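You operate a simulated robot arm through the tools that you are given. There is no shell and no other tool. Be economical: measure what you need, move in short steps, check, and stop when the job is done.

Carry out the task below with a simulated robot arm. There is one attempt and no reset: what you move stays moved.

TASK
Press the flat lump on square 2 out with the block, then cool the table till it is firm.
Fine: Block back; blue valve at half to about 40 C, then shut; wait till the shine goes.

Only the result counts: the job must be done as asked and must still hold three seconds after the hand-in. Knocking over, shifting, dropping, spilling or breaking anything else fails it.

THE ROBOT
A 6-joint arm with a two-finger parallel gripper, fixed in place. Base frame: the origin is at the foot of the arm, x ahead of it, y to its left, z up; the work surface is at about z = 0. Readings come in mm, rad, newtons and seconds.
With the tool pointing down near the work surface it reaches from about 140 to 580 mm from the base axis. Its first joint turns from -1.152 to 1.152 rad. Payload 2.1 kg.
Tool frame: the origin (TCP) lies between the finger pads and is the grasp point; the fingertips stand 30 mm ahead of it; z points along the fingers, y is the line along which they close. The gripper opens to 94 mm. The fingers are 28 mm wide and 10 mm thick; the gripper's body (50 by 96 mm) begins 55 mm behind the TCP.
Orientation is that of the tool frame in the base frame, as a unit quaternion [w, x, y, z]. With the fingers straight down and closing along the base's y, the tool's x points along the base's -x, its y along +y and its z along -z.

THE INTERFACE
- The arm moves only by the tool play_rows. Its argument "increments" is a list of rows, each a list of 6 numbers: the shift along the tool's x, y, z in mm, then the turn, a rotation vector about the tool's x, y, z in degrees. In form: [[x, y, z, rx, ry, rz], ...]. A call has 1 to 8 rows; each row is the pose to reach, as a shift and turn from the pose commanded when the call began, along the tool's axes at that moment. "jaw" is the gripper command, from -1 (fully open) to 1 (shut), values between in proportion, set as the call begins (left out, the last holds). Rows are played at 5 a second. More than 50 mm and 0.15 rad between two rows, or a gripper value outside its range, and nothing of the call is played. Where a pose cannot be reached the arm comes as near as it can. A force on the tool above 40 N (or 10 N above the force at the start of the call, whichever is more), or a blocked arm, ends the call early, and 0.2 s more pass. Each finger travels about 72 mm/s and halts on what it meets, pressing with about 40 N; the grip force reading is that of the motor and also rises with nothing between the fingers. The clock runs only during rows and for 0.2 s after the last one: add rows that repeat a pose to give the fingers time. It gives the time, the measured TCP pose, the force on the tool (base axes), the opening and the grip force at its end, in the units of the frame above (readings bear some noise).
- Cameras (640 x 400 px; columns grow to the right, rows downward): "scene" is fixed at [42.9, -403.3, 438.6]; the picture's right is [0.68, -0.74, 0.00], its down [-0.68, -0.63, -0.37] and it looks along [0.27, 0.25, -0.93] (base axes); focal length 214 px, centre (320, 200). "wrist" rides on the gripper at [76, 14, -102] in the tool frame; the picture's right is [-0.18, 0.98, 0.00], its down [-0.75, -0.14, -0.64] and it looks along [-0.63, -0.12, 0.77] (tool axes); focal length 243 px, centre (320, 200). There is no depth. A picture from a camera that has moved, and an enlarged one, comes with that camera's place and axes in the base frame and with its lens.
- capture(camera): a new picture of that camera. No time passes.
- inspect(camera, box): a new picture of the part [left, top, right, bottom] of that camera's present view, enlarged. No time passes.
- close_job(): hands the job in; it is judged then, once.

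Work in short steps. Places have to be worked out from the pictures, the camera data and where the tool is seen: move nearer, look again, correct. Check each grasp and each placing, and mend what went wrong. You have 120 turns and 76 pictures in all, those below and enlarged ones among them. Open the gripper and draw the arm clear of the work before you hand the job in, unless the task says otherwise; then end with one line.

The tools are called as name(argument=value, ...) on one line, values as JSON. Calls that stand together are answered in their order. play_rows: Moves the arm, as the interface text tells. Its arguments: {"type":"object","properties":{"increments":{"type":"array"},"jaw":{"type":"number"}},"required":["increments"]} The other tools are called the same way: capture (camera) takes a picture; inspect (camera, box) takes an enlarged picture of a part of a camera's view; close_job () hands the job in.

At the start:

```text
t: 0.0
ee_pos: [307.6, -15.6, 282.7]
ee_rot: [-0.001, -0.001, 1.0, 0.0]
ft_force: [0.7, -1.3, 0.5]
width: 94.0
grasp_force: 0.0
```

scene: 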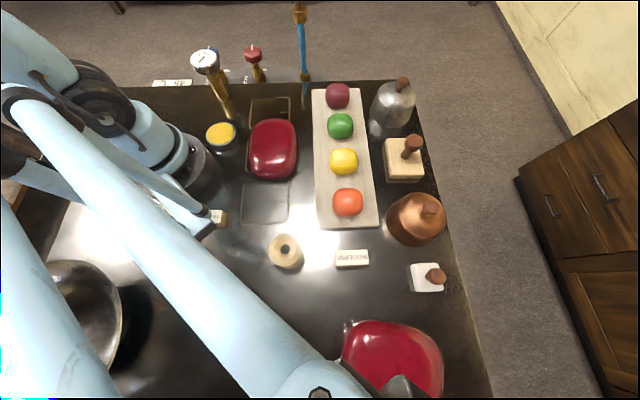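
wrist: 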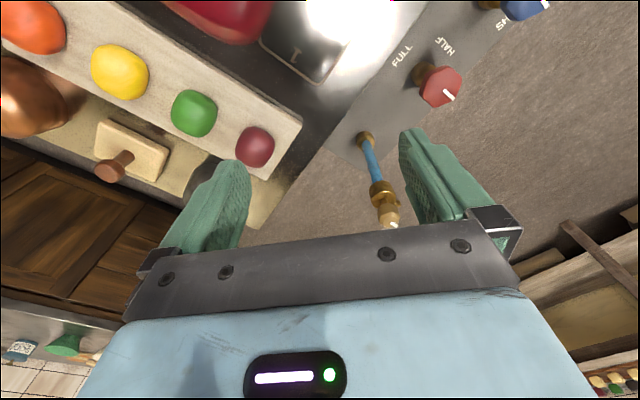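

The scene shows a warm table with lumps, blocks with handles, valves at the far edge. I look closer at the regions first.

inspect(camera="scene", box=[140, 0, 340, 125])

inspect(camera="scene", box=[190, 70, 470, 245])

inspect(camera="scene", box=[240, 220, 480, 400])

inspect(camera="wrist", box=[230, 0, 560, 240])

```text
3.20 times, centred on (240, 62) of scene
camera zoom: at [42.9, -403.3, 438.6], right [0.68, -0.74, 0.0], down [-0.68, -0.63, -0.37], along [0.27, 0.25, -0.93], focal length 686 px, centre (576, 640)
```

zoom: 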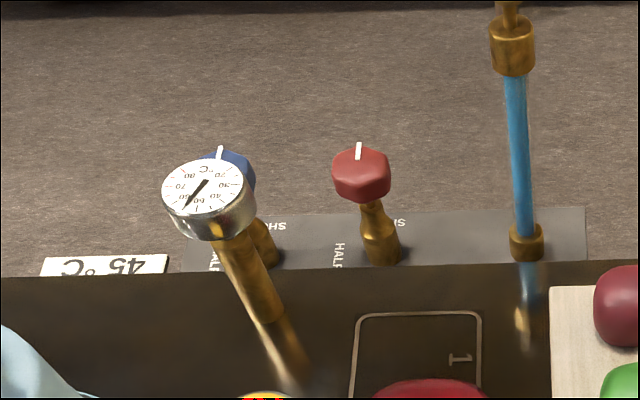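

```text
2.29 times, centred on (330, 158) of scene
camera zoom: at [42.9, -403.3, 438.6], right [0.68, -0.74, 0.0], down [-0.68, -0.63, -0.37], along [0.27, 0.25, -0.93], focal length 490 px, centre (297, 297)
```

zoom: 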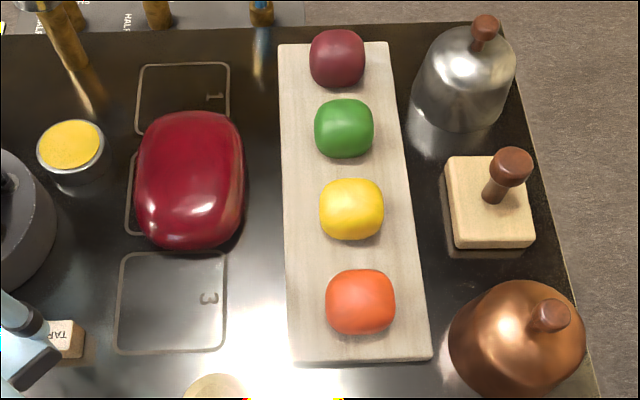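

```text
2.22 times, centred on (360, 310) of scene
camera zoom: at [42.9, -403.3, 438.6], right [0.68, -0.74, 0.0], down [-0.68, -0.63, -0.37], along [0.27, 0.25, -0.93], focal length 477 px, centre (231, -44)
```

zoom: 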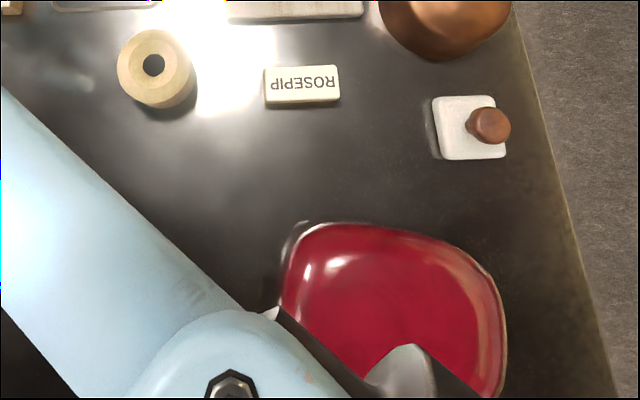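

```text
1.67 times, centred on (395, 120) of wrist
camera zoom: at [232.5, 0.1, 383.2], right [0.18, 0.98, 0.0], down [0.75, -0.14, 0.64], along [0.63, -0.12, -0.77], focal length 404 px, centre (195, 333)
```

zoom: 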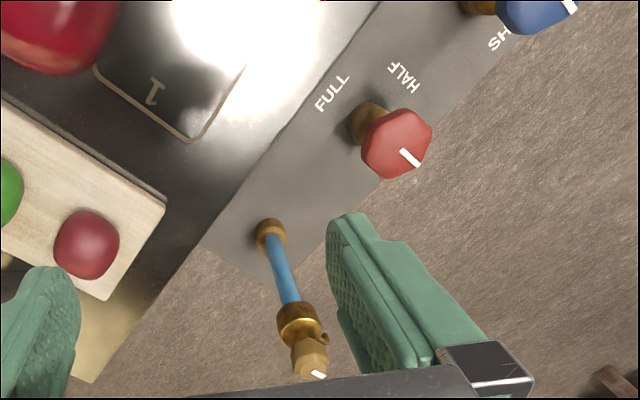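

Square 2 holds the dark red lump near (175,-110); valves stand near (322,90) red and (250,164) blue, and the dial near (210,108). I shift high toward the valves to read their labels and the dial.

play_rows(increments=[[20, 35, 0, 0, 0, 0], [40, 70, 0, 0, 0, 0], [60, 105, 0, 0, 0, 0], [60, 105, 0, 0, 0, 0]])

capture(camera="wrist")

capture(camera="scene")

```text
t: 1.0
ee_pos: [249.7, 89.8, 281.5]
ee_rot: [0.0, 0.0, 1.0, 0.0]
ft_force: [0.4, 0.7, 0.5]
width: 94.1
grasp_force: 0.1
```

```text
69 pictures are left
camera wrist: at [174.0, 105.0, 381.7], right [0.18, 0.98, 0.0], down [0.75, -0.14, 0.64], along [0.63, -0.12, -0.77], focal length 243 px, centre (320, 200)
```

wrist: 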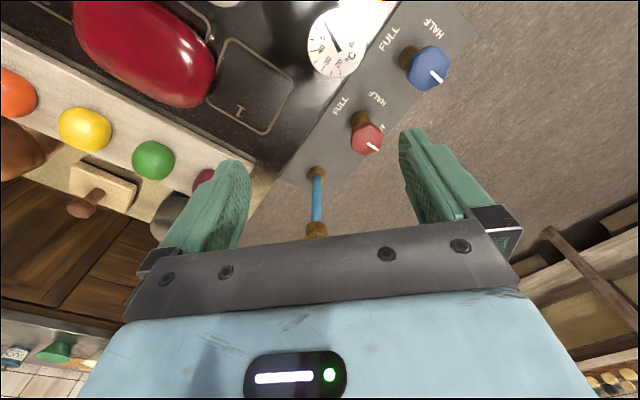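

```text
68 pictures are left
```

scene: 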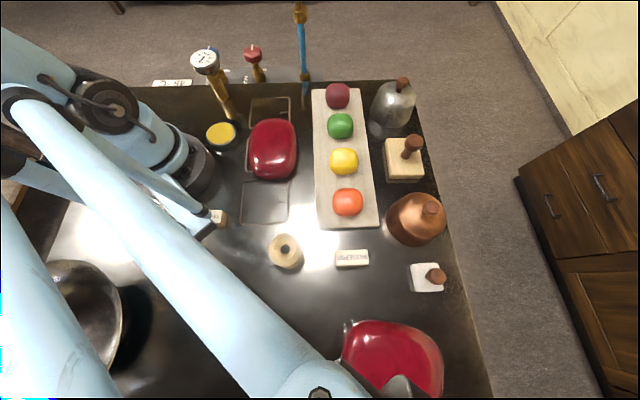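

The labels show around both knobs; I zoom on the knobs and the dial.

inspect(camera="wrist", box=[300, 0, 480, 160])

inspect(camera="scene", box=[150, 35, 280, 115])

```text
2.50 times, centred on (390, 80) of wrist
camera zoom: at [174.0, 105.0, 381.7], right [0.18, 0.98, 0.0], down [0.75, -0.14, 0.64], along [0.63, -0.12, -0.77], focal length 606 px, centre (145, 500)
```

zoom: 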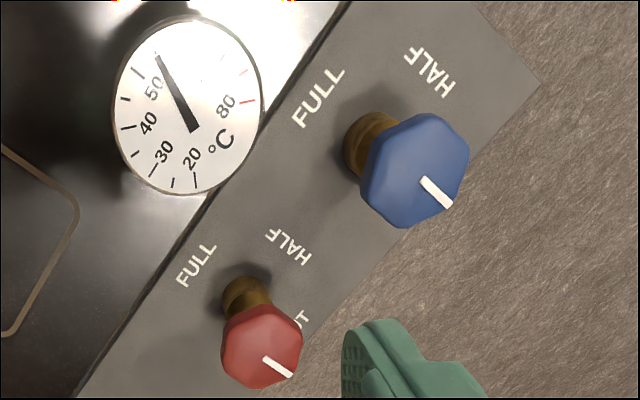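

```text
4.92 times, centred on (215, 75) of scene
camera zoom: at [42.9, -403.3, 438.6], right [0.68, -0.74, 0.0], down [-0.68, -0.63, -0.37], along [0.27, 0.25, -0.93], focal length 1056 px, centre (837, 815)
```

zoom: 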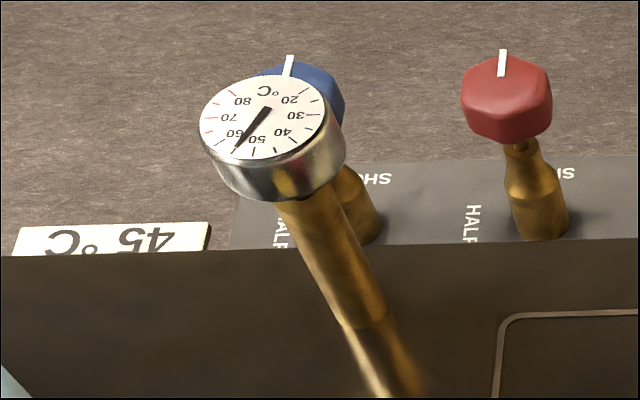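

Dial reads about 56 °C, both knobs at SHUT (pointing away from the table), HALF is a quarter turn counterclockwise seen from above. Now I move high toward the wooden block to look at it.

play_rows(increments=[[-10, -45, 0, 0, 0, 0], [-20, -90, 0, 0, 0, 0], [-30, -135, 0, 0, 0, 0], [-40, -180, 0, 0, 0, 0], [-50, -225, 0, 0, 0, 0], [-60, -270, 0, 0, 0, 0], [-60, -315, 0, 0, 0, 0], [-60, -360, 0, 0, 0, 0]])

capture(camera="scene")

capture(camera="wrist")

```text
t: 2.8
ee_pos: [308.4, -273.7, 281.8]
ee_rot: [0.0, 0.0, 1.0, 0.0]
ft_force: [0.3, -0.6, -0.2]
width: 93.9
grasp_force: 0.0
```

```text
65 pictures are left
```

scene: 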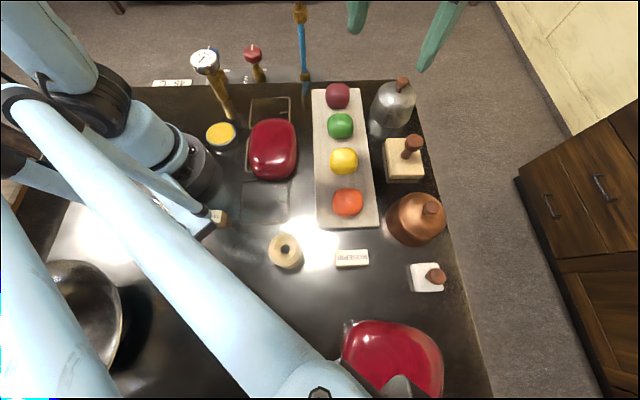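

```text
64 pictures are left
camera wrist: at [233.4, -258.4, 383.1], right [0.18, 0.98, 0.0], down [0.75, -0.14, 0.64], along [0.63, -0.12, -0.77], focal length 243 px, centre (320, 200)
```

wrist: 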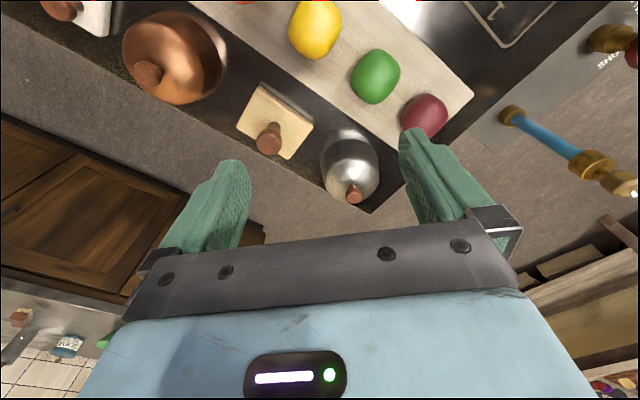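

The other blue arm is static; ours came in from top. Triangulating the wooden block's knob gives about (367,-357,75). I go above it at z≈220 turning the tool 45° so the fingers close across the row of tools.

play_rows(increments=[[-10, -14, 10, 0, 0, -7.5], [-20, -28, 20, 0, 0, -15], [-30, -42, 30, 0, 0, -22.5], [-40, -56, 40, 0, 0, -30], [-50, -70, 50, 0, 0, -37.5], [-59, -83, 60, 0, 0, -45], [-59, -83, 60, 0, 0, -45]])

capture(camera="scene")

capture(camera="wrist")

```text
t: 4.4
ee_pos: [366.5, -355.9, 223.1]
ee_rot: [0.0, -0.383, 0.924, -0.001]
ft_force: [-0.2, 0.1, -0.7]
width: 94.0
grasp_force: 0.1
```

```text
63 pictures are left
```

scene: 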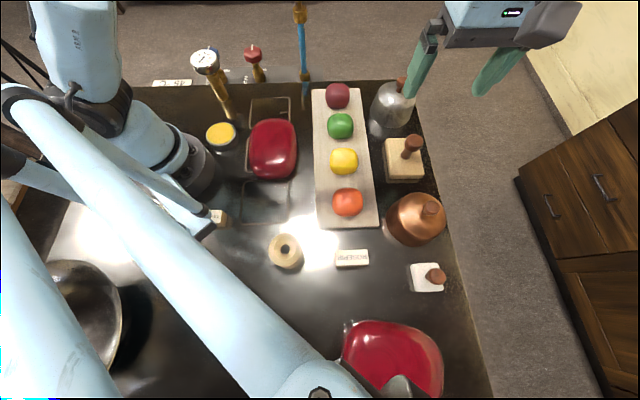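

```text
62 pictures are left
camera wrist: at [303.5, -397.5, 324.2], right [-0.57, 0.82, 0.0], down [0.63, 0.43, 0.64], along [0.53, 0.36, -0.77], focal length 243 px, centre (320, 200)
```

wrist: 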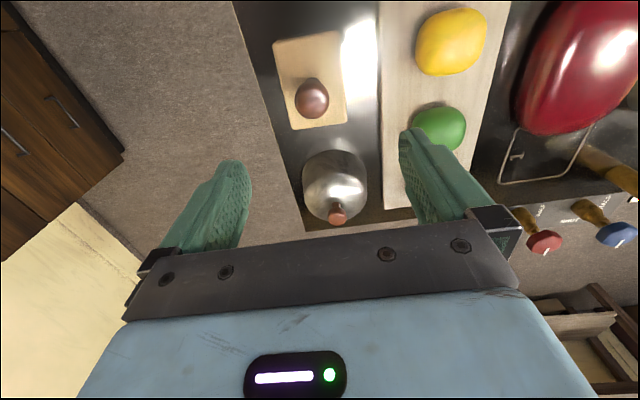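

The knob refines to about (373,-359,~68), and the open fingers straddle it clear of both domes. I descend over it partway, then look.

play_rows(increments=[[-2, -7, 40, 0, 0, 0], [-2, -7, 80, 0, 0, 0], [-2, -7, 115, 0, 0, 0], [-2, -7, 115, 0, 0, 0]])

capture(camera="wrist")

capture(camera="scene")

```text
t: 5.4
ee_pos: [372.3, -356.6, 106.9]
ee_rot: [0.001, -0.383, 0.924, -0.001]
ft_force: [0.1, 0.4, -0.6]
width: 94.2
grasp_force: 0.0
```

```text
61 pictures are left
camera wrist: at [309.2, -398.3, 206.6], right [-0.56, 0.83, 0.0], down [0.63, 0.43, 0.64], along [0.53, 0.36, -0.77], focal length 243 px, centre (320, 200)
```

wrist: 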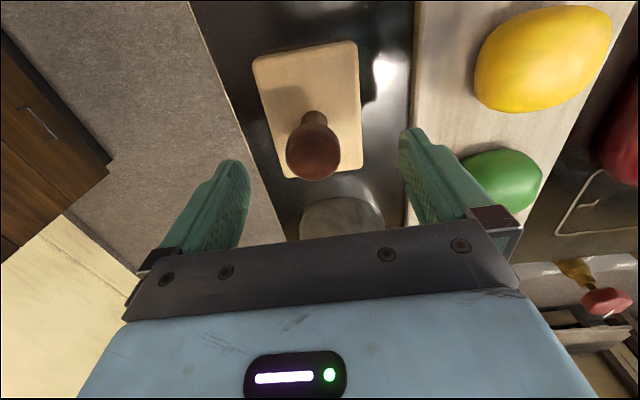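

```text
60 pictures are left
```

scene: 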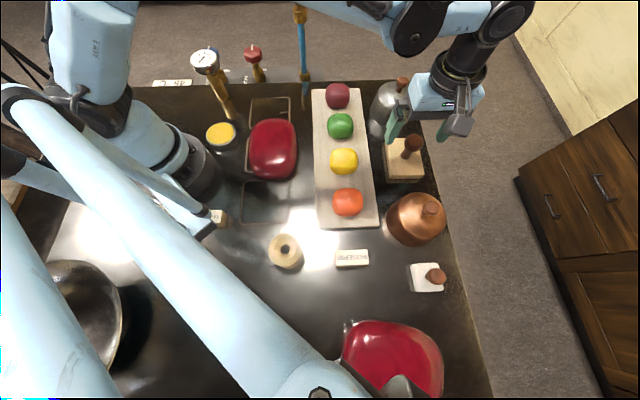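

The knob at (372,-361) is centred between the fingers. Descend to z≈68 and close.

play_rows(increments=[[3, -3, 20, 0, 0, 0], [3, -3, 39, 0, 0, 0], [3, -3, 39, 0, 0, 0]])

capture(camera="wrist")

inspect(camera="scene", box=[350, 70, 480, 200])

```text
t: 6.2
ee_pos: [372.7, -359.3, 68.9]
ee_rot: [0.0, -0.383, 0.924, 0.0]
ft_force: [0.6, 0.1, 0.3]
width: 93.9
grasp_force: 0.1
```

```text
59 pictures are left
camera wrist: at [310.2, -402.9, 169.7], right [-0.56, 0.83, 0.0], down [0.63, 0.43, 0.64], along [0.53, 0.36, -0.77], focal length 243 px, centre (320, 200)
```

wrist: 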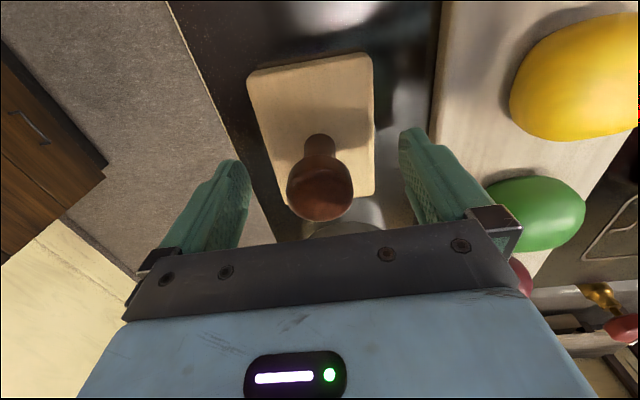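

```text
3.08 times, centred on (415, 135) of scene
camera zoom: at [42.9, -403.3, 438.6], right [0.68, -0.74, 0.0], down [-0.68, -0.63, -0.37], along [0.27, 0.25, -0.93], focal length 660 px, centre (28, 400)
```

zoom: 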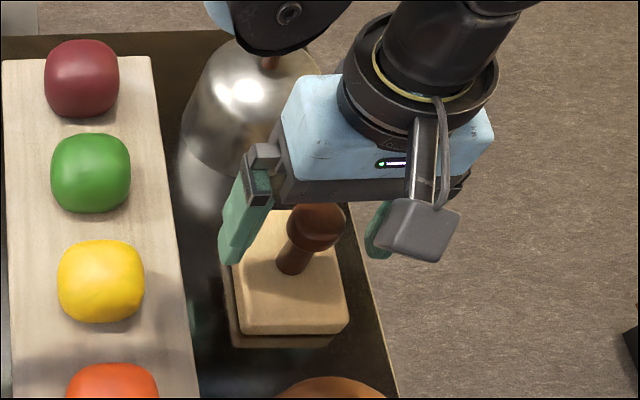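

The knob sits exactly on the grasp point (pixel 320,189). I close the jaws.

play_rows(increments=[[0, 0, 0, 0, 0, 0], [0, 0, 0, 0, 0, 0], [0, 0, 0, 0, 0, 0], [0, 0, 0, 0, 0, 0]], jaw=1)

play_rows(increments=[[0, 0, -15, 0, 0, 0], [0, 0, -40, 0, 0, 0], [0, 0, -40, 0, 0, 0]])

capture(camera="wrist")

capture(camera="scene")

```text
t: 7.2
ee_pos: [373.2, -359.1, 68.8]
ee_rot: [0.0, -0.382, 0.924, -0.001]
ft_force: [0.2, -1.2, 0.3]
width: 34.8
grasp_force: 40.2
```

```text
t: 8.0
ee_pos: [374.1, -359.1, 109.4]
ee_rot: [0.001, -0.383, 0.924, -0.002]
ft_force: [-0.1, -0.5, -1.0]
width: 34.6
grasp_force: 40.0
```

```text
57 pictures are left
camera wrist: at [310.9, -401.9, 210.1], right [-0.56, 0.83, 0.0], down [0.63, 0.43, 0.64], along [0.53, 0.36, -0.77], focal length 243 px, centre (320, 200)
```

wrist: 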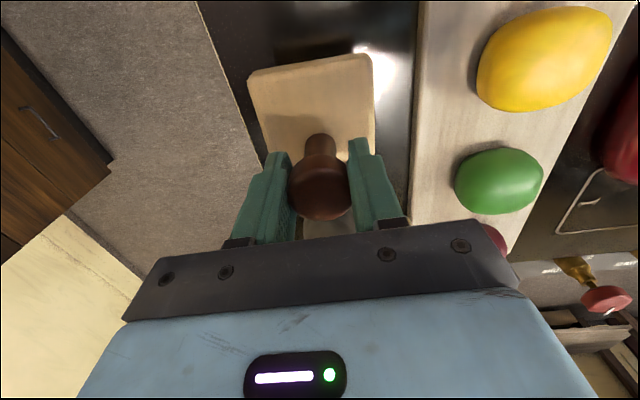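

```text
56 pictures are left
```

scene: 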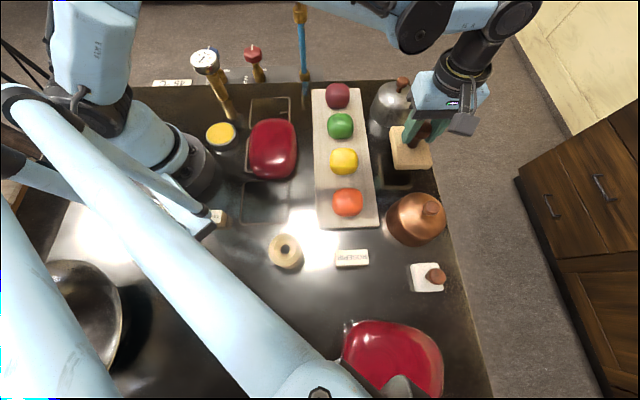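

Block is held (34.6 mm on the knob) and lifted. I raise it to z≈190 and carry it toward the lump, then look.

play_rows(increments=[[0, 0, -40, 0, 0, 0], [0, 0, -80, 0, 0, 0], [-7, 40, -80, 0, 0, 0], [-13, 80, -80, 0, 0, 0], [-19, 120, -80, 0, 0, 0], [-25, 165, -80, 0, 0, 0], [-32, 207, -80, 0, 0, 0], [-32, 207, -80, 0, 0, 0]])

capture(camera="wrist")

capture(camera="scene")

```text
t: 9.8
ee_pos: [248.2, -191.5, 190.4]
ee_rot: [0.0, -0.382, 0.924, -0.001]
ft_force: [0.9, -0.8, -1.1]
width: 35.0
grasp_force: 40.3
```

```text
55 pictures are left
camera wrist: at [185.0, -235.1, 290.3], right [-0.56, 0.83, 0.0], down [0.63, 0.43, 0.64], along [0.53, 0.36, -0.77], focal length 243 px, centre (320, 200)
```

wrist: 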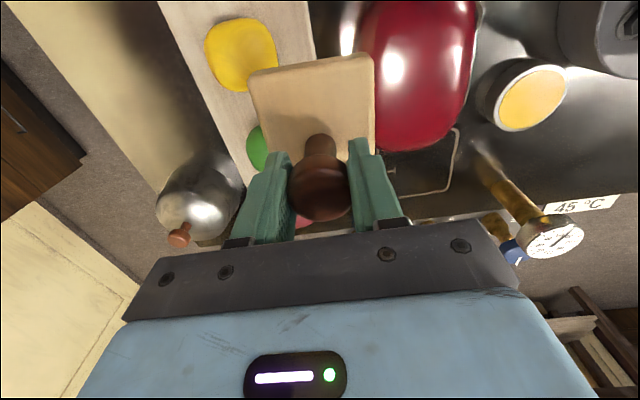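

```text
54 pictures are left
```

scene: 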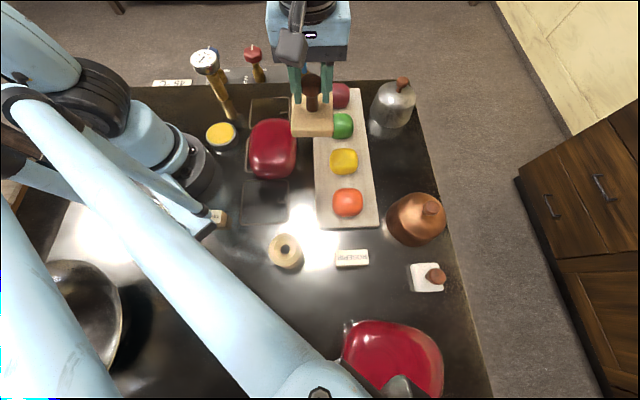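

The lump's outline from both cameras centres near (186,-116), about 120×155 mm. I carry the block above it at the same height and check.

play_rows(increments=[[-3, 32, 0, 0, 0, 0], [-6, 64, 0, 0, 0, 0], [-9, 97, 0, 0, 0, 0], [-9, 97, 40, 0, 0, 0], [-9, 97, 40, 0, 0, 0]])

capture(camera="wrist")

inspect(camera="scene", box=[160, 40, 360, 240])

```text
t: 11.0
ee_pos: [186.6, -116.6, 148.1]
ee_rot: [0.0, -0.382, 0.924, -0.001]
ft_force: [0.2, 0.6, -0.6]
width: 35.1
grasp_force: 40.5
```

```text
53 pictures are left
camera wrist: at [123.6, -159.4, 249.1], right [-0.56, 0.83, 0.0], down [0.63, 0.43, 0.64], along [0.53, 0.36, -0.77], focal length 243 px, centre (320, 200)
```

wrist: 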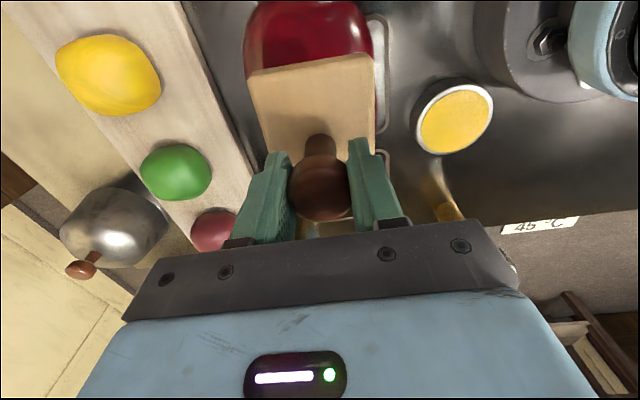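

```text
2.00 times, centred on (260, 140) of scene
camera zoom: at [42.9, -403.3, 438.6], right [0.68, -0.74, 0.0], down [-0.68, -0.63, -0.37], along [0.27, 0.25, -0.93], focal length 429 px, centre (440, 320)
```

zoom: 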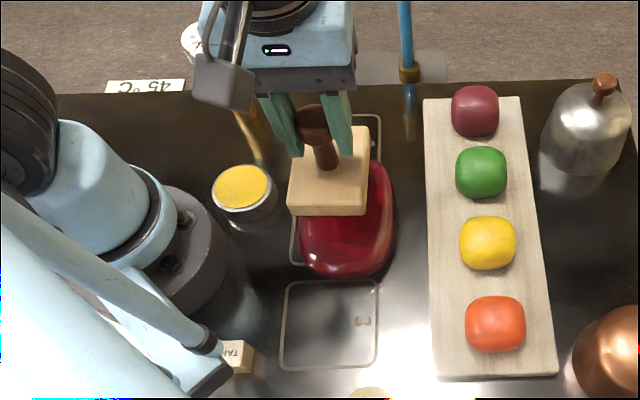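

Block is centred over the lump. I lower it slowly until contact.

play_rows(increments=[[0, 0, 15, 0, 0, 0], [0, 0, 30, 0, 0, 0], [0, 0, 38, 0, 0, 0], [0, 0, 44, 0, 0, 0], [0, 0, 50, 0, 0, 0], [0, 0, 50, 0, 0, 0]])

inspect(camera="scene", box=[160, 40, 360, 240])

```text
t: 12.4
ee_pos: [186.8, -117.5, 98.8]
ee_rot: [0.001, -0.383, 0.924, -0.001]
ft_force: [-0.5, 0.0, -0.7]
width: 34.8
grasp_force: 39.8
```

```text
2.00 times, centred on (260, 140) of scene
camera zoom: at [42.9, -403.3, 438.6], right [0.68, -0.74, 0.0], down [-0.68, -0.63, -0.37], along [0.27, 0.25, -0.93], focal length 429 px, centre (440, 320)
```

zoom: 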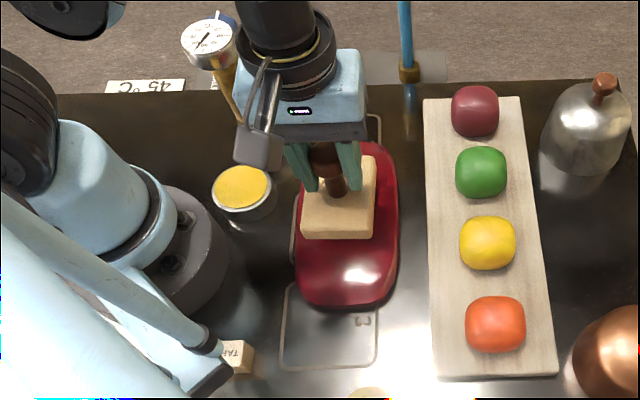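

The lump already yields softly and spreads; force is still about nil, dial ≈56 °C. I press on in small steps watching force and shape.

play_rows(increments=[[0, 0, 2, 0, 0, 0], [0, 0, 4, 0, 0, 0], [0, 0, 6, 0, 0, 0], [0, 0, 6, 0, 0, 0]])

inspect(camera="scene", box=[160, 40, 360, 240])

capture(camera="wrist")

```text
t: 13.4
ee_pos: [187.7, -117.2, 91.8]
ee_rot: [0.0, -0.383, 0.924, -0.001]
ft_force: [0.3, 0.4, -1.1]
width: 34.7
grasp_force: 39.8
```

```text
2.00 times, centred on (260, 140) of scene
camera zoom: at [42.9, -403.3, 438.6], right [0.68, -0.74, 0.0], down [-0.68, -0.63, -0.37], along [0.27, 0.25, -0.93], focal length 429 px, centre (440, 320)
```

zoom: 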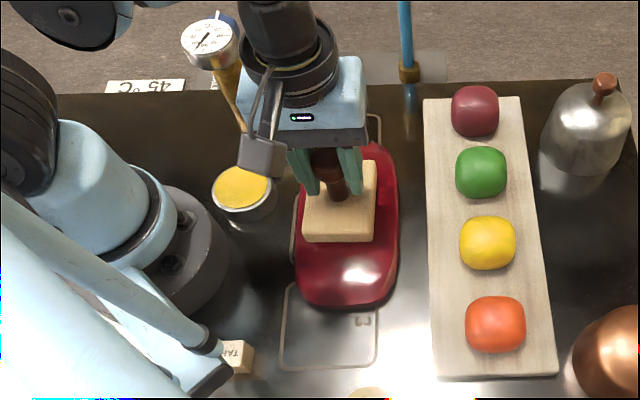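

```text
49 pictures are left
camera wrist: at [124.0, -159.4, 192.7], right [-0.56, 0.83, 0.0], down [0.63, 0.43, 0.64], along [0.53, 0.36, -0.77], focal length 243 px, centre (320, 200)
```

wrist: 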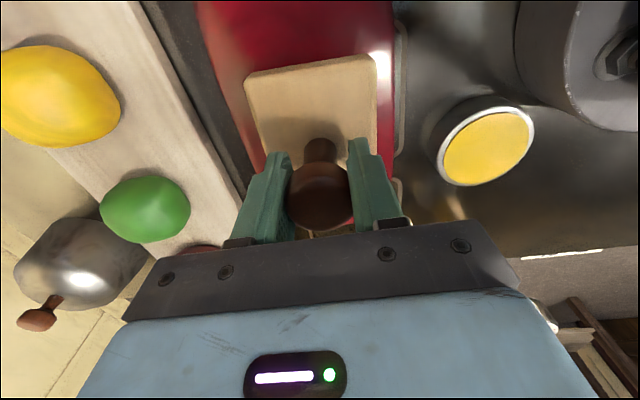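

The outline did not change over the last 7 mm and there is no force yet. Lower on in small steps.

play_rows(increments=[[0, 0, 2, 0, 0, 0], [0, 0, 4, 0, 0, 0], [0, 0, 4, 0, 0, 0]])

inspect(camera="scene", box=[200, 80, 340, 220])

```text
t: 14.2
ee_pos: [187.1, -116.8, 87.9]
ee_rot: [0.001, -0.382, 0.924, -0.001]
ft_force: [0.1, 0.3, -1.1]
width: 34.6
grasp_force: 39.7
```

```text
2.86 times, centred on (270, 150) of scene
camera zoom: at [42.9, -403.3, 438.6], right [0.68, -0.74, 0.0], down [-0.68, -0.63, -0.37], along [0.27, 0.25, -0.93], focal length 613 px, centre (463, 343)
```

zoom: 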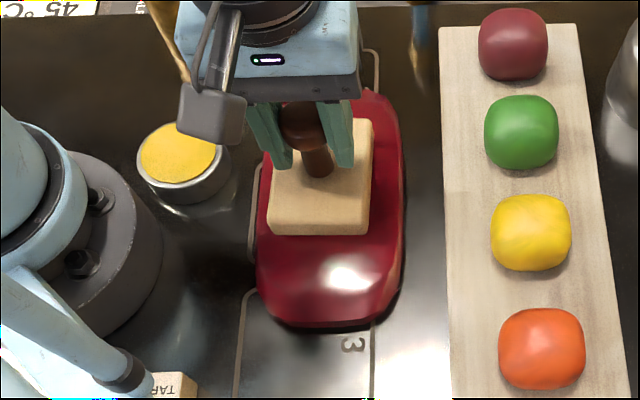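

Outline unchanged, still no force. Continue lowering until the force rises.

play_rows(increments=[[0, 0, 1.5, 0, 0, 0], [0, 0, 3, 0, 0, 0], [0, 0, 4.5, 0, 0, 0], [0, 0, 6, 0, 0, 0], [0, 0, 6, 0, 0, 0]])

inspect(camera="scene", box=[200, 80, 340, 220])

```text
t: 15.4
ee_pos: [187.7, -117.1, 83.9]
ee_rot: [-0.001, -0.383, 0.924, -0.001]
ft_force: [-6.6, -1.1, 26.6]
width: 34.5
grasp_force: 40.0
```

```text
2.86 times, centred on (270, 150) of scene
camera zoom: at [42.8, -403.2, 438.7], right [0.68, -0.74, 0.0], down [-0.68, -0.63, -0.37], along [0.27, 0.25, -0.93], focal length 613 px, centre (463, 343)
```

zoom: 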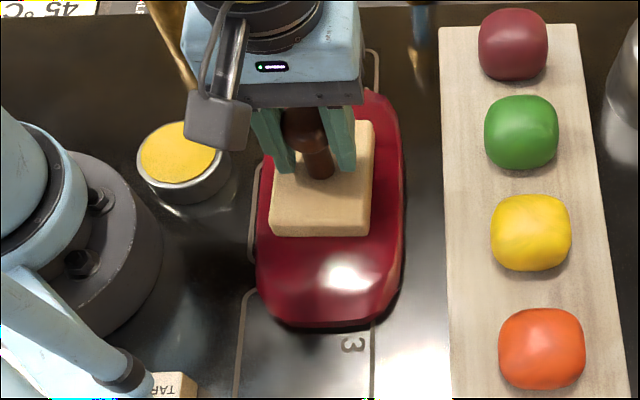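

Contact now: 27 N at block-bottom ≈15 mm. I hold the pressure and see whether it yields.

play_rows(increments=[[0, 0, 0, 0, 0, 0], [0, 0, 1, 0, 0, 0], [0, 0, 1, 0, 0, 0], [0, 0, 1, 0, 0, 0], [0, 0, 1, 0, 0, 0]])

inspect(camera="scene", box=[200, 80, 340, 220])

```text
t: 16.6
ee_pos: [188.9, -116.4, 81.8]
ee_rot: [0.0, -0.382, 0.924, 0.0]
ft_force: [-3.8, -0.2, 21.3]
width: 34.5
grasp_force: 40.2
```

```text
2.86 times, centred on (270, 150) of scene
camera zoom: at [42.8, -403.2, 438.7], right [0.68, -0.74, 0.0], down [-0.68, -0.63, -0.37], along [0.27, 0.25, -0.93], focal length 613 px, centre (463, 343)
```

zoom: 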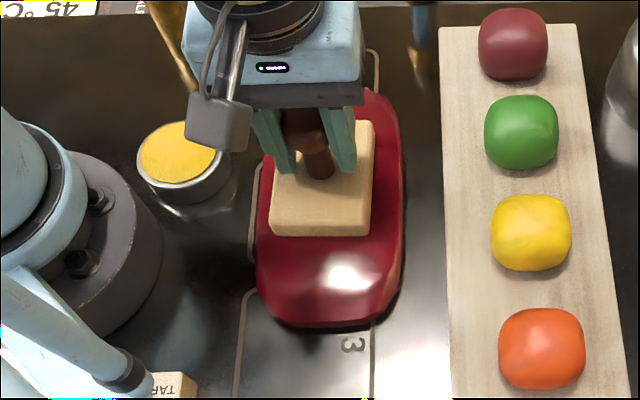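

It yields slowly (force relaxed while sinking 2 mm). I keep pressing deeper in small steps.

play_rows(increments=[[0, 0, 1, 0, 0, 0], [0, 0, 2, 0, 0, 0], [0, 0, 2, 0, 0, 0], [0, 0, 3, 0, 0, 0], [0, 0, 3, 0, 0, 0], [0, 0, 4, 0, 0, 0], [0, 0, 4, 0, 0, 0]])

inspect(camera="scene", box=[200, 80, 340, 220])

```text
t: 18.2
ee_pos: [188.4, -115.3, 77.9]
ee_rot: [0.001, -0.383, 0.924, 0.0]
ft_force: [8.9, 2.8, 26.3]
width: 34.6
grasp_force: 39.9
```

```text
2.86 times, centred on (270, 150) of scene
camera zoom: at [42.8, -403.2, 438.7], right [0.68, -0.74, 0.0], down [-0.68, -0.63, -0.37], along [0.27, 0.25, -0.93], focal length 613 px, centre (463, 343)
```

zoom: 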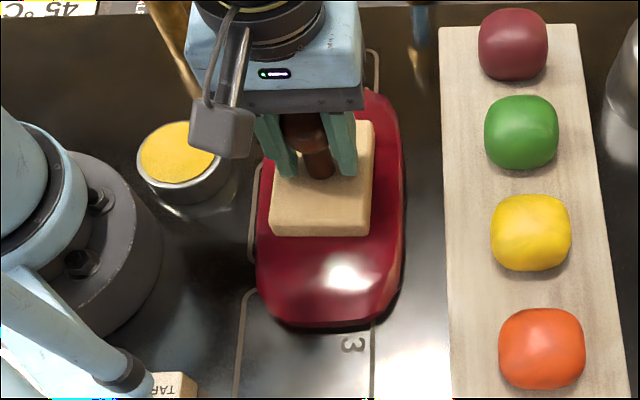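

The block itself no longer sinks: the gripper slid down the knob instead. I lift the block a bit and look at the lump.

play_rows(increments=[[0, 0, -10, 0, 0, 0], [0, 0, -40, 0, 0, 0], [0, 0, -80, 0, 0, 0], [-40, 0, -80, 0, 0, 0], [-80, 0, -80, 0, 0, 0], [-80, 0, -80, 0, 0, 0]])

inspect(camera="scene", box=[160, 40, 360, 240])

capture(camera="wrist")

```text
t: 19.6
ee_pos: [243.8, -60.6, 158.8]
ee_rot: [0.0, -0.383, 0.924, -0.001]
ft_force: [0.5, -0.2, -1.3]
width: 34.3
grasp_force: 39.5
```

```text
2.00 times, centred on (260, 140) of scene
camera zoom: at [42.9, -403.3, 438.6], right [0.68, -0.74, 0.0], down [-0.68, -0.63, -0.37], along [0.27, 0.25, -0.93], focal length 429 px, centre (440, 320)
```

zoom: 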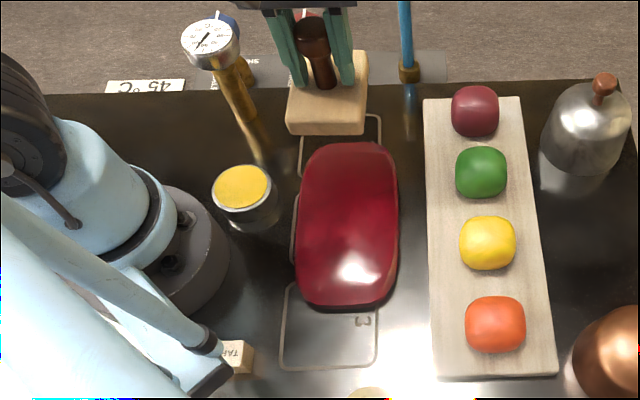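

```text
43 pictures are left
camera wrist: at [180.1, -103.6, 258.7], right [-0.56, 0.83, 0.0], down [0.63, 0.43, 0.64], along [0.53, 0.36, -0.77], focal length 243 px, centre (320, 200)
```

wrist: 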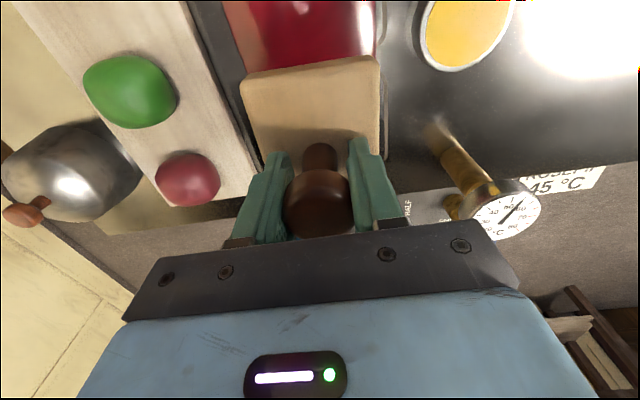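

The lump is now a flatter, longer slab. I inspect it closely for evenness.

inspect(camera="scene", box=[235, 100, 315, 200])

inspect(camera="scene", box=[310, 300, 470, 400])

```text
4.00 times, centred on (275, 150) of scene
camera zoom: at [42.9, -403.3, 438.6], right [0.68, -0.74, 0.0], down [-0.68, -0.63, -0.37], along [0.27, 0.25, -0.93], focal length 858 px, centre (500, 400)
```

zoom: 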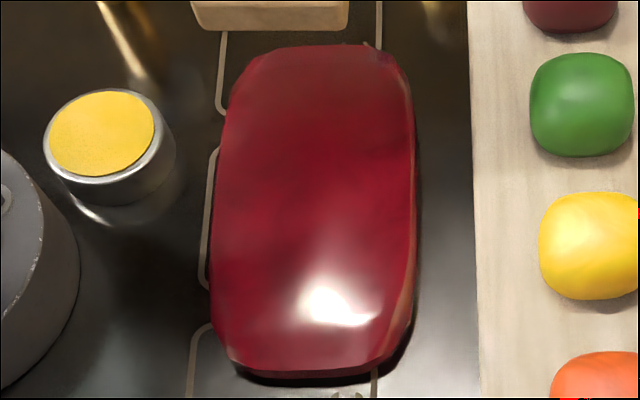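

```text
4.00 times, centred on (390, 350) of scene
camera zoom: at [42.9, -403.3, 438.6], right [0.68, -0.74, 0.0], down [-0.68, -0.63, -0.37], along [0.27, 0.25, -0.93], focal length 858 px, centre (40, -400)
```

zoom: 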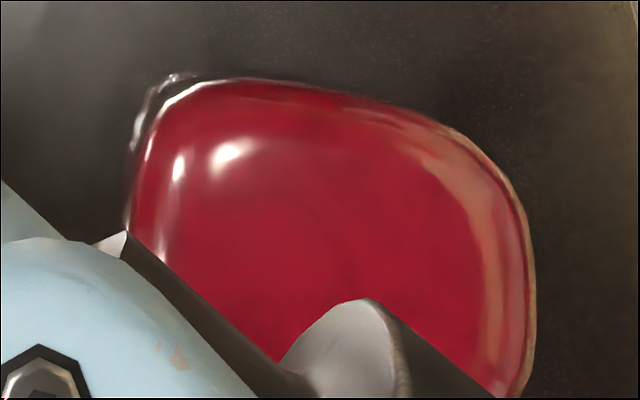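

The slab is flat on top with bevelled edges, about 15 mm thick. One firmer second press at the centre will show whether it gives any further.

play_rows(increments=[[40, 0, 0, 0, 0, 0], [80, 0, 0, 0, 0, 0], [80, 0, 40, 0, 0, 0], [80, 0, 75, 0, 0, 0], [80, 0, 79, 0, 0, 0], [80, 0, 82, 0, 0, 0], [80, 0, 85, 0, 0, 0], [80, 0, 85, 0, 0, 0]])

inspect(camera="scene", box=[200, 80, 340, 220])

```text
t: 21.1
ee_pos: [188.0, -118.1, 75.9]
ee_rot: [-0.001, -0.382, 0.924, 0.001]
ft_force: [-4.9, 2.4, 15.0]
width: 34.8
grasp_force: 40.0
stopped in row 7: the force on the tool passed its limit (the readings are from after the stop); the commanded pose is now the measured one
```

```text
2.86 times, centred on (270, 150) of scene
camera zoom: at [42.8, -403.2, 438.7], right [0.68, -0.74, 0.0], down [-0.68, -0.63, -0.37], along [0.27, 0.25, -0.93], focal length 613 px, centre (463, 343)
```

zoom: 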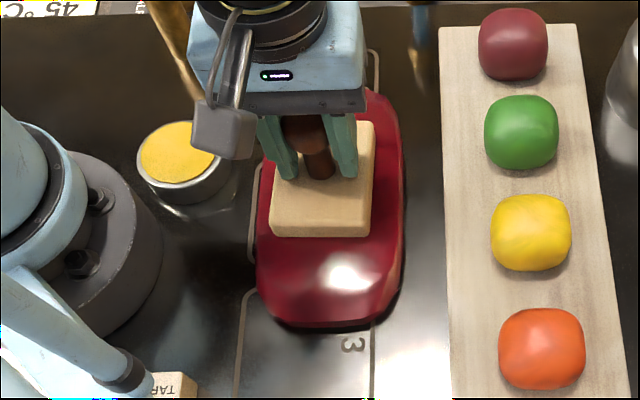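

40 N produced no further change, so the slab is pressed out. Now I lift the block and carry it back above its place.

play_rows(increments=[[0, 0, -30, 0, 0, 0], [0, 0, -70, 0, 0, 0], [0, 0, -115, 0, 0, 0], [7, -46, -115, 0, 0, 0], [14, -92, -115, 0, 0, 0], [20, -138, -115, 0, 0, 0], [26, -184, -115, 0, 0, 0], [32, -230, -115, 0, 0, 0]])

play_rows(increments=[[4, -36, 0, 0, 0, 0], [8, -71, 0, 0, 0, 0], [8, -71, 40, 0, 0, 0], [8, -71, 85, 0, 0, 0], [8, -71, 105, 0, 0, 0], [8, -71, 105, 0, 0, 0]])

capture(camera="scene")

capture(camera="wrist")

```text
t: 22.9
ee_pos: [327.9, -302.7, 187.5]
ee_rot: [-0.002, -0.382, 0.924, 0.002]
ft_force: [0.6, -0.1, -1.7]
width: 34.7
grasp_force: 40.3
```

```text
t: 24.2
ee_pos: [371.3, -358.1, 82.1]
ee_rot: [-0.001, -0.383, 0.924, 0.001]
ft_force: [0.0, -0.2, -1.7]
width: 34.7
grasp_force: 40.5
```

```text
39 pictures are left
```

scene: 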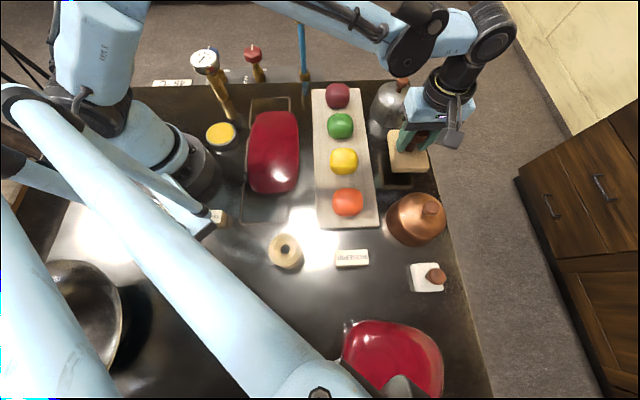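

```text
38 pictures are left
camera wrist: at [308.8, -400.8, 183.7], right [-0.57, 0.82, 0.0], down [0.63, 0.43, 0.64], along [0.53, 0.36, -0.77], focal length 243 px, centre (320, 200)
```

wrist: 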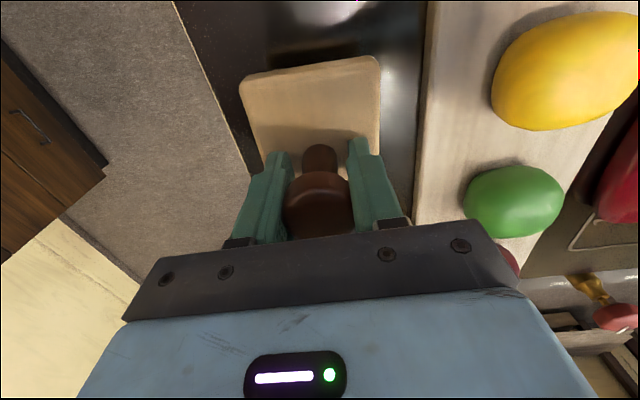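

The block hangs above its spot (needs about 2 mm correction). I lower it gently; contact is expected near TCP z≈61.

play_rows(increments=[[-1, -2, 10, 0, 0, 0], [-1, -2, 16, 0, 0, 0], [-1, -2, 19, 0, 0, 0], [-1, -2, 19, 0, 0, 0]])

inspect(camera="scene", box=[350, 70, 480, 200])

```text
t: 25.2
ee_pos: [374.0, -360.0, 66.9]
ee_rot: [-0.002, -0.383, 0.924, 0.001]
ft_force: [0.3, -0.3, -1.8]
width: 34.6
grasp_force: 39.9
```

```text
3.08 times, centred on (415, 135) of scene
camera zoom: at [42.9, -403.3, 438.6], right [0.68, -0.74, 0.0], down [-0.68, -0.63, -0.37], along [0.27, 0.25, -0.93], focal length 660 px, centre (28, 400)
```

zoom: 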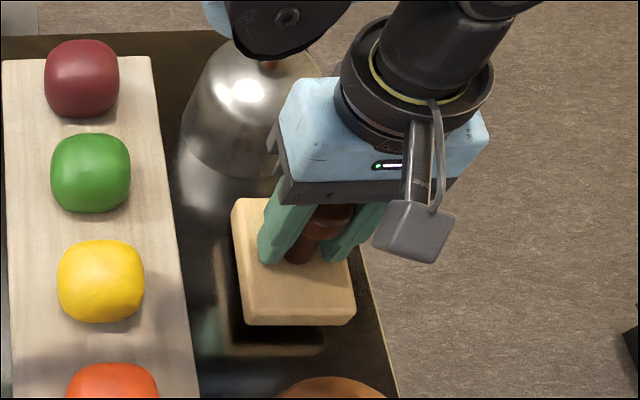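

Still hovering about 6 mm. Lower further in small steps.

play_rows(increments=[[0, 0, 2, 0, 0, 0], [0, 0, 4, 0, 0, 0], [0, 0, 5.5, 0, 0, 0], [0, 0, 5.5, 0, 0, 0]])

inspect(camera="scene", box=[350, 70, 480, 200])

```text
t: 26.2
ee_pos: [374.0, -358.9, 61.5]
ee_rot: [-0.001, -0.383, 0.924, 0.002]
ft_force: [-0.1, 0.0, -1.7]
width: 34.6
grasp_force: 40.0
```

```text
3.08 times, centred on (415, 135) of scene
camera zoom: at [42.9, -403.3, 438.6], right [0.68, -0.74, 0.0], down [-0.68, -0.63, -0.37], along [0.27, 0.25, -0.93], focal length 660 px, centre (28, 400)
```

zoom: 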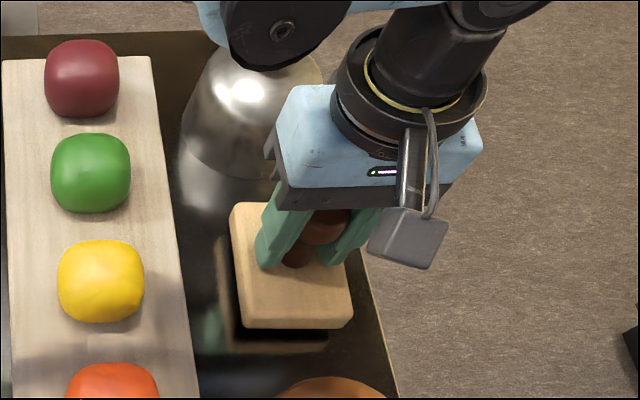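

Still a few mm off (edge 6 px above its original line). Continue gently.

play_rows(increments=[[0, 0, 2, 0, 0, 0], [0, 0, 3, 0, 0, 0], [0, 0, 4, 0, 0, 0], [0, 0, 5, 0, 0, 0], [0, 0, 5, 0, 0, 0]])

inspect(camera="scene", box=[350, 70, 480, 200])

```text
t: 27.4
ee_pos: [375.9, -359.9, 55.7]
ee_rot: [-0.002, -0.383, 0.924, 0.003]
ft_force: [-0.3, -0.3, -2.0]
width: 34.5
grasp_force: 40.0
```

```text
3.08 times, centred on (415, 135) of scene
camera zoom: at [42.9, -403.3, 438.6], right [0.68, -0.74, 0.0], down [-0.68, -0.63, -0.37], along [0.27, 0.25, -0.93], focal length 660 px, centre (28, 400)
```

zoom: 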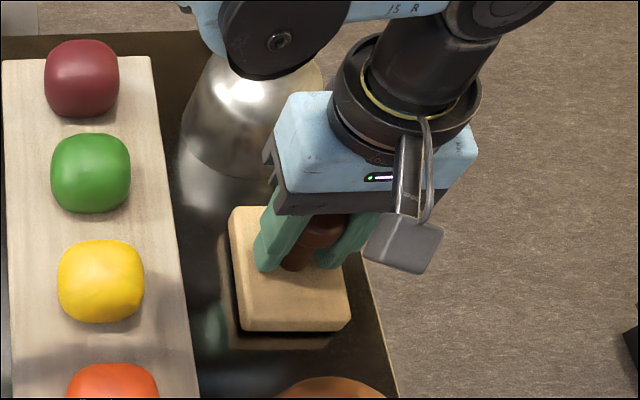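

Still hanging (no force). Lower further until contact.

play_rows(increments=[[1, 0, 1, 0, 0, 0], [1, 0, 2, 0, 0, 0], [1, 0, 3, 0, 0, 0], [1, 0, 4, 0, 0, 0], [1, 0, 4, 0, 0, 0]])

inspect(camera="scene", box=[350, 70, 480, 200])

```text
t: 28.6
ee_pos: [373.2, -360.9, 51.4]
ee_rot: [-0.001, -0.383, 0.924, 0.001]
ft_force: [0.1, 1.0, -1.9]
width: 34.7
grasp_force: 40.6
```

```text
3.08 times, centred on (415, 135) of scene
camera zoom: at [42.9, -403.3, 438.6], right [0.68, -0.74, 0.0], down [-0.68, -0.63, -0.37], along [0.27, 0.25, -0.93], focal length 660 px, centre (28, 400)
```

zoom: 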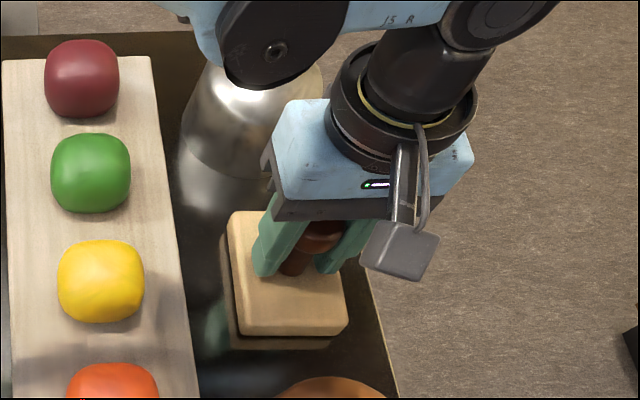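

The block's outline now coincides with its original place; I zoom to see if it touches the table.

inspect(camera="scene", box=[390, 130, 430, 190])

play_rows(increments=[[0, 0, 1, 0, 0, 0], [0, 0, 2, 0, 0, 0], [0, 0, 2, 0, 0, 0]])

inspect(camera="scene", box=[390, 130, 430, 190])

```text
6.67 times, centred on (410, 160) of scene
camera zoom: at [42.9, -403.3, 438.6], right [0.68, -0.74, 0.0], down [-0.68, -0.63, -0.37], along [0.27, 0.25, -0.93], focal length 1430 px, centre (-280, 467)
```

zoom: 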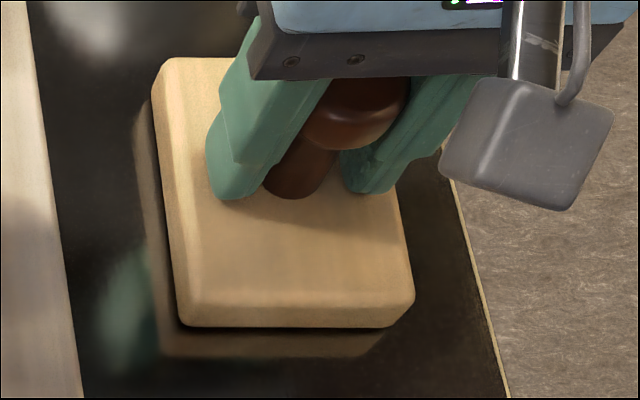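

```text
t: 29.3
ee_pos: [373.2, -360.1, 51.9]
ee_rot: [-0.001, -0.383, 0.924, 0.002]
ft_force: [-1.1, 1.4, 8.8]
width: 34.5
grasp_force: 39.7
stopped in row 3: the force on the tool passed its limit (the readings are from after the stop); the commanded pose is now the measured one
```

```text
6.67 times, centred on (410, 160) of scene
camera zoom: at [42.8, -403.2, 438.7], right [0.68, -0.74, 0.0], down [-0.68, -0.63, -0.37], along [0.27, 0.25, -0.93], focal length 1430 px, centre (-280, 467)
```

zoom: 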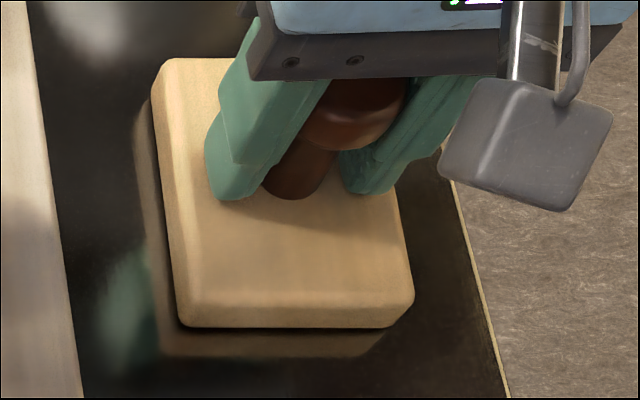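

Contact felt: the block stands in its original place. I open the gripper and lift straight up.

play_rows(increments=[[0, 0, -1, 0, 0, 0], [0, 0, -1, 0, 0, 0], [0, 0, -1, 0, 0, 0], [0, 0, -1, 0, 0, 0], [0, 0, -1, 0, 0, 0]], jaw=-1)

play_rows(increments=[[0, 0, -30, 0, 0, 0], [0, 0, -75, 0, 0, 0], [0, 0, -120, 0, 0, 0], [0, 0, -165, 0, 0, 0], [0, 0, -165, 0, 0, 0]])

capture(camera="scene")

```text
t: 30.5
ee_pos: [373.8, -359.3, 52.2]
ee_rot: [-0.002, -0.383, 0.924, 0.001]
ft_force: [-0.1, 0.9, 0.7]
width: 93.9
grasp_force: 0.2
```

```text
t: 31.7
ee_pos: [371.8, -360.8, 216.8]
ee_rot: [-0.001, -0.382, 0.924, 0.002]
ft_force: [0.6, -0.2, 0.7]
width: 93.9
grasp_force: 0.0
```

```text
31 pictures are left
```

scene: 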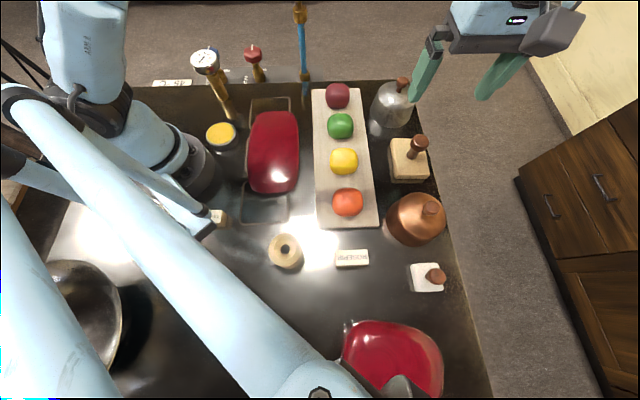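

The block looks a few pixels right of its original spot; I compare with the same zoom as at the start.

inspect(camera="scene", box=[190, 70, 470, 245])

```text
2.29 times, centred on (330, 158) of scene
camera zoom: at [42.9, -403.3, 438.6], right [0.68, -0.74, 0.0], down [-0.68, -0.63, -0.37], along [0.27, 0.25, -0.93], focal length 490 px, centre (297, 297)
```

zoom: 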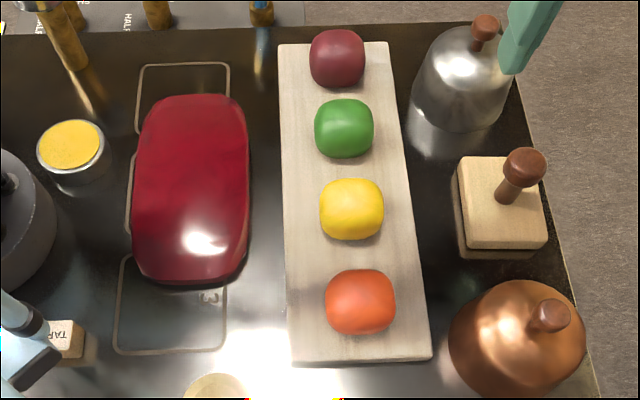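

Release dragged the block ~11 mm along the closing line (fingertips were touching its top). I'll re-grip it higher on the knob, and set it back. First hover over its present place.

play_rows(increments=[[0, -12, 40, 0, 0, 0], [0, -12, 80, 0, 0, 0], [0, -12, 120, 0, 0, 0], [0, -12, 150, 0, 0, 0], [0, -12, 150, 0, 0, 0]])

capture(camera="wrist")

```text
t: 32.9
ee_pos: [382.9, -370.5, 66.6]
ee_rot: [-0.001, -0.383, 0.924, 0.002]
ft_force: [-0.2, 0.0, -0.1]
width: 93.8
grasp_force: 0.0
```

```text
29 pictures are left
camera wrist: at [319.4, -413.6, 168.1], right [-0.57, 0.82, 0.0], down [0.63, 0.43, 0.64], along [0.53, 0.36, -0.77], focal length 243 px, centre (320, 200)
```

wrist: 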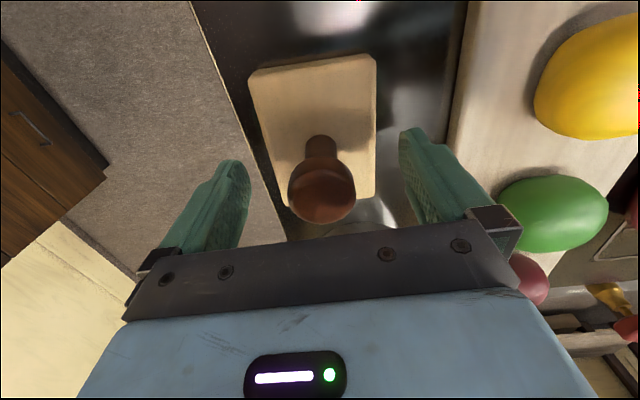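

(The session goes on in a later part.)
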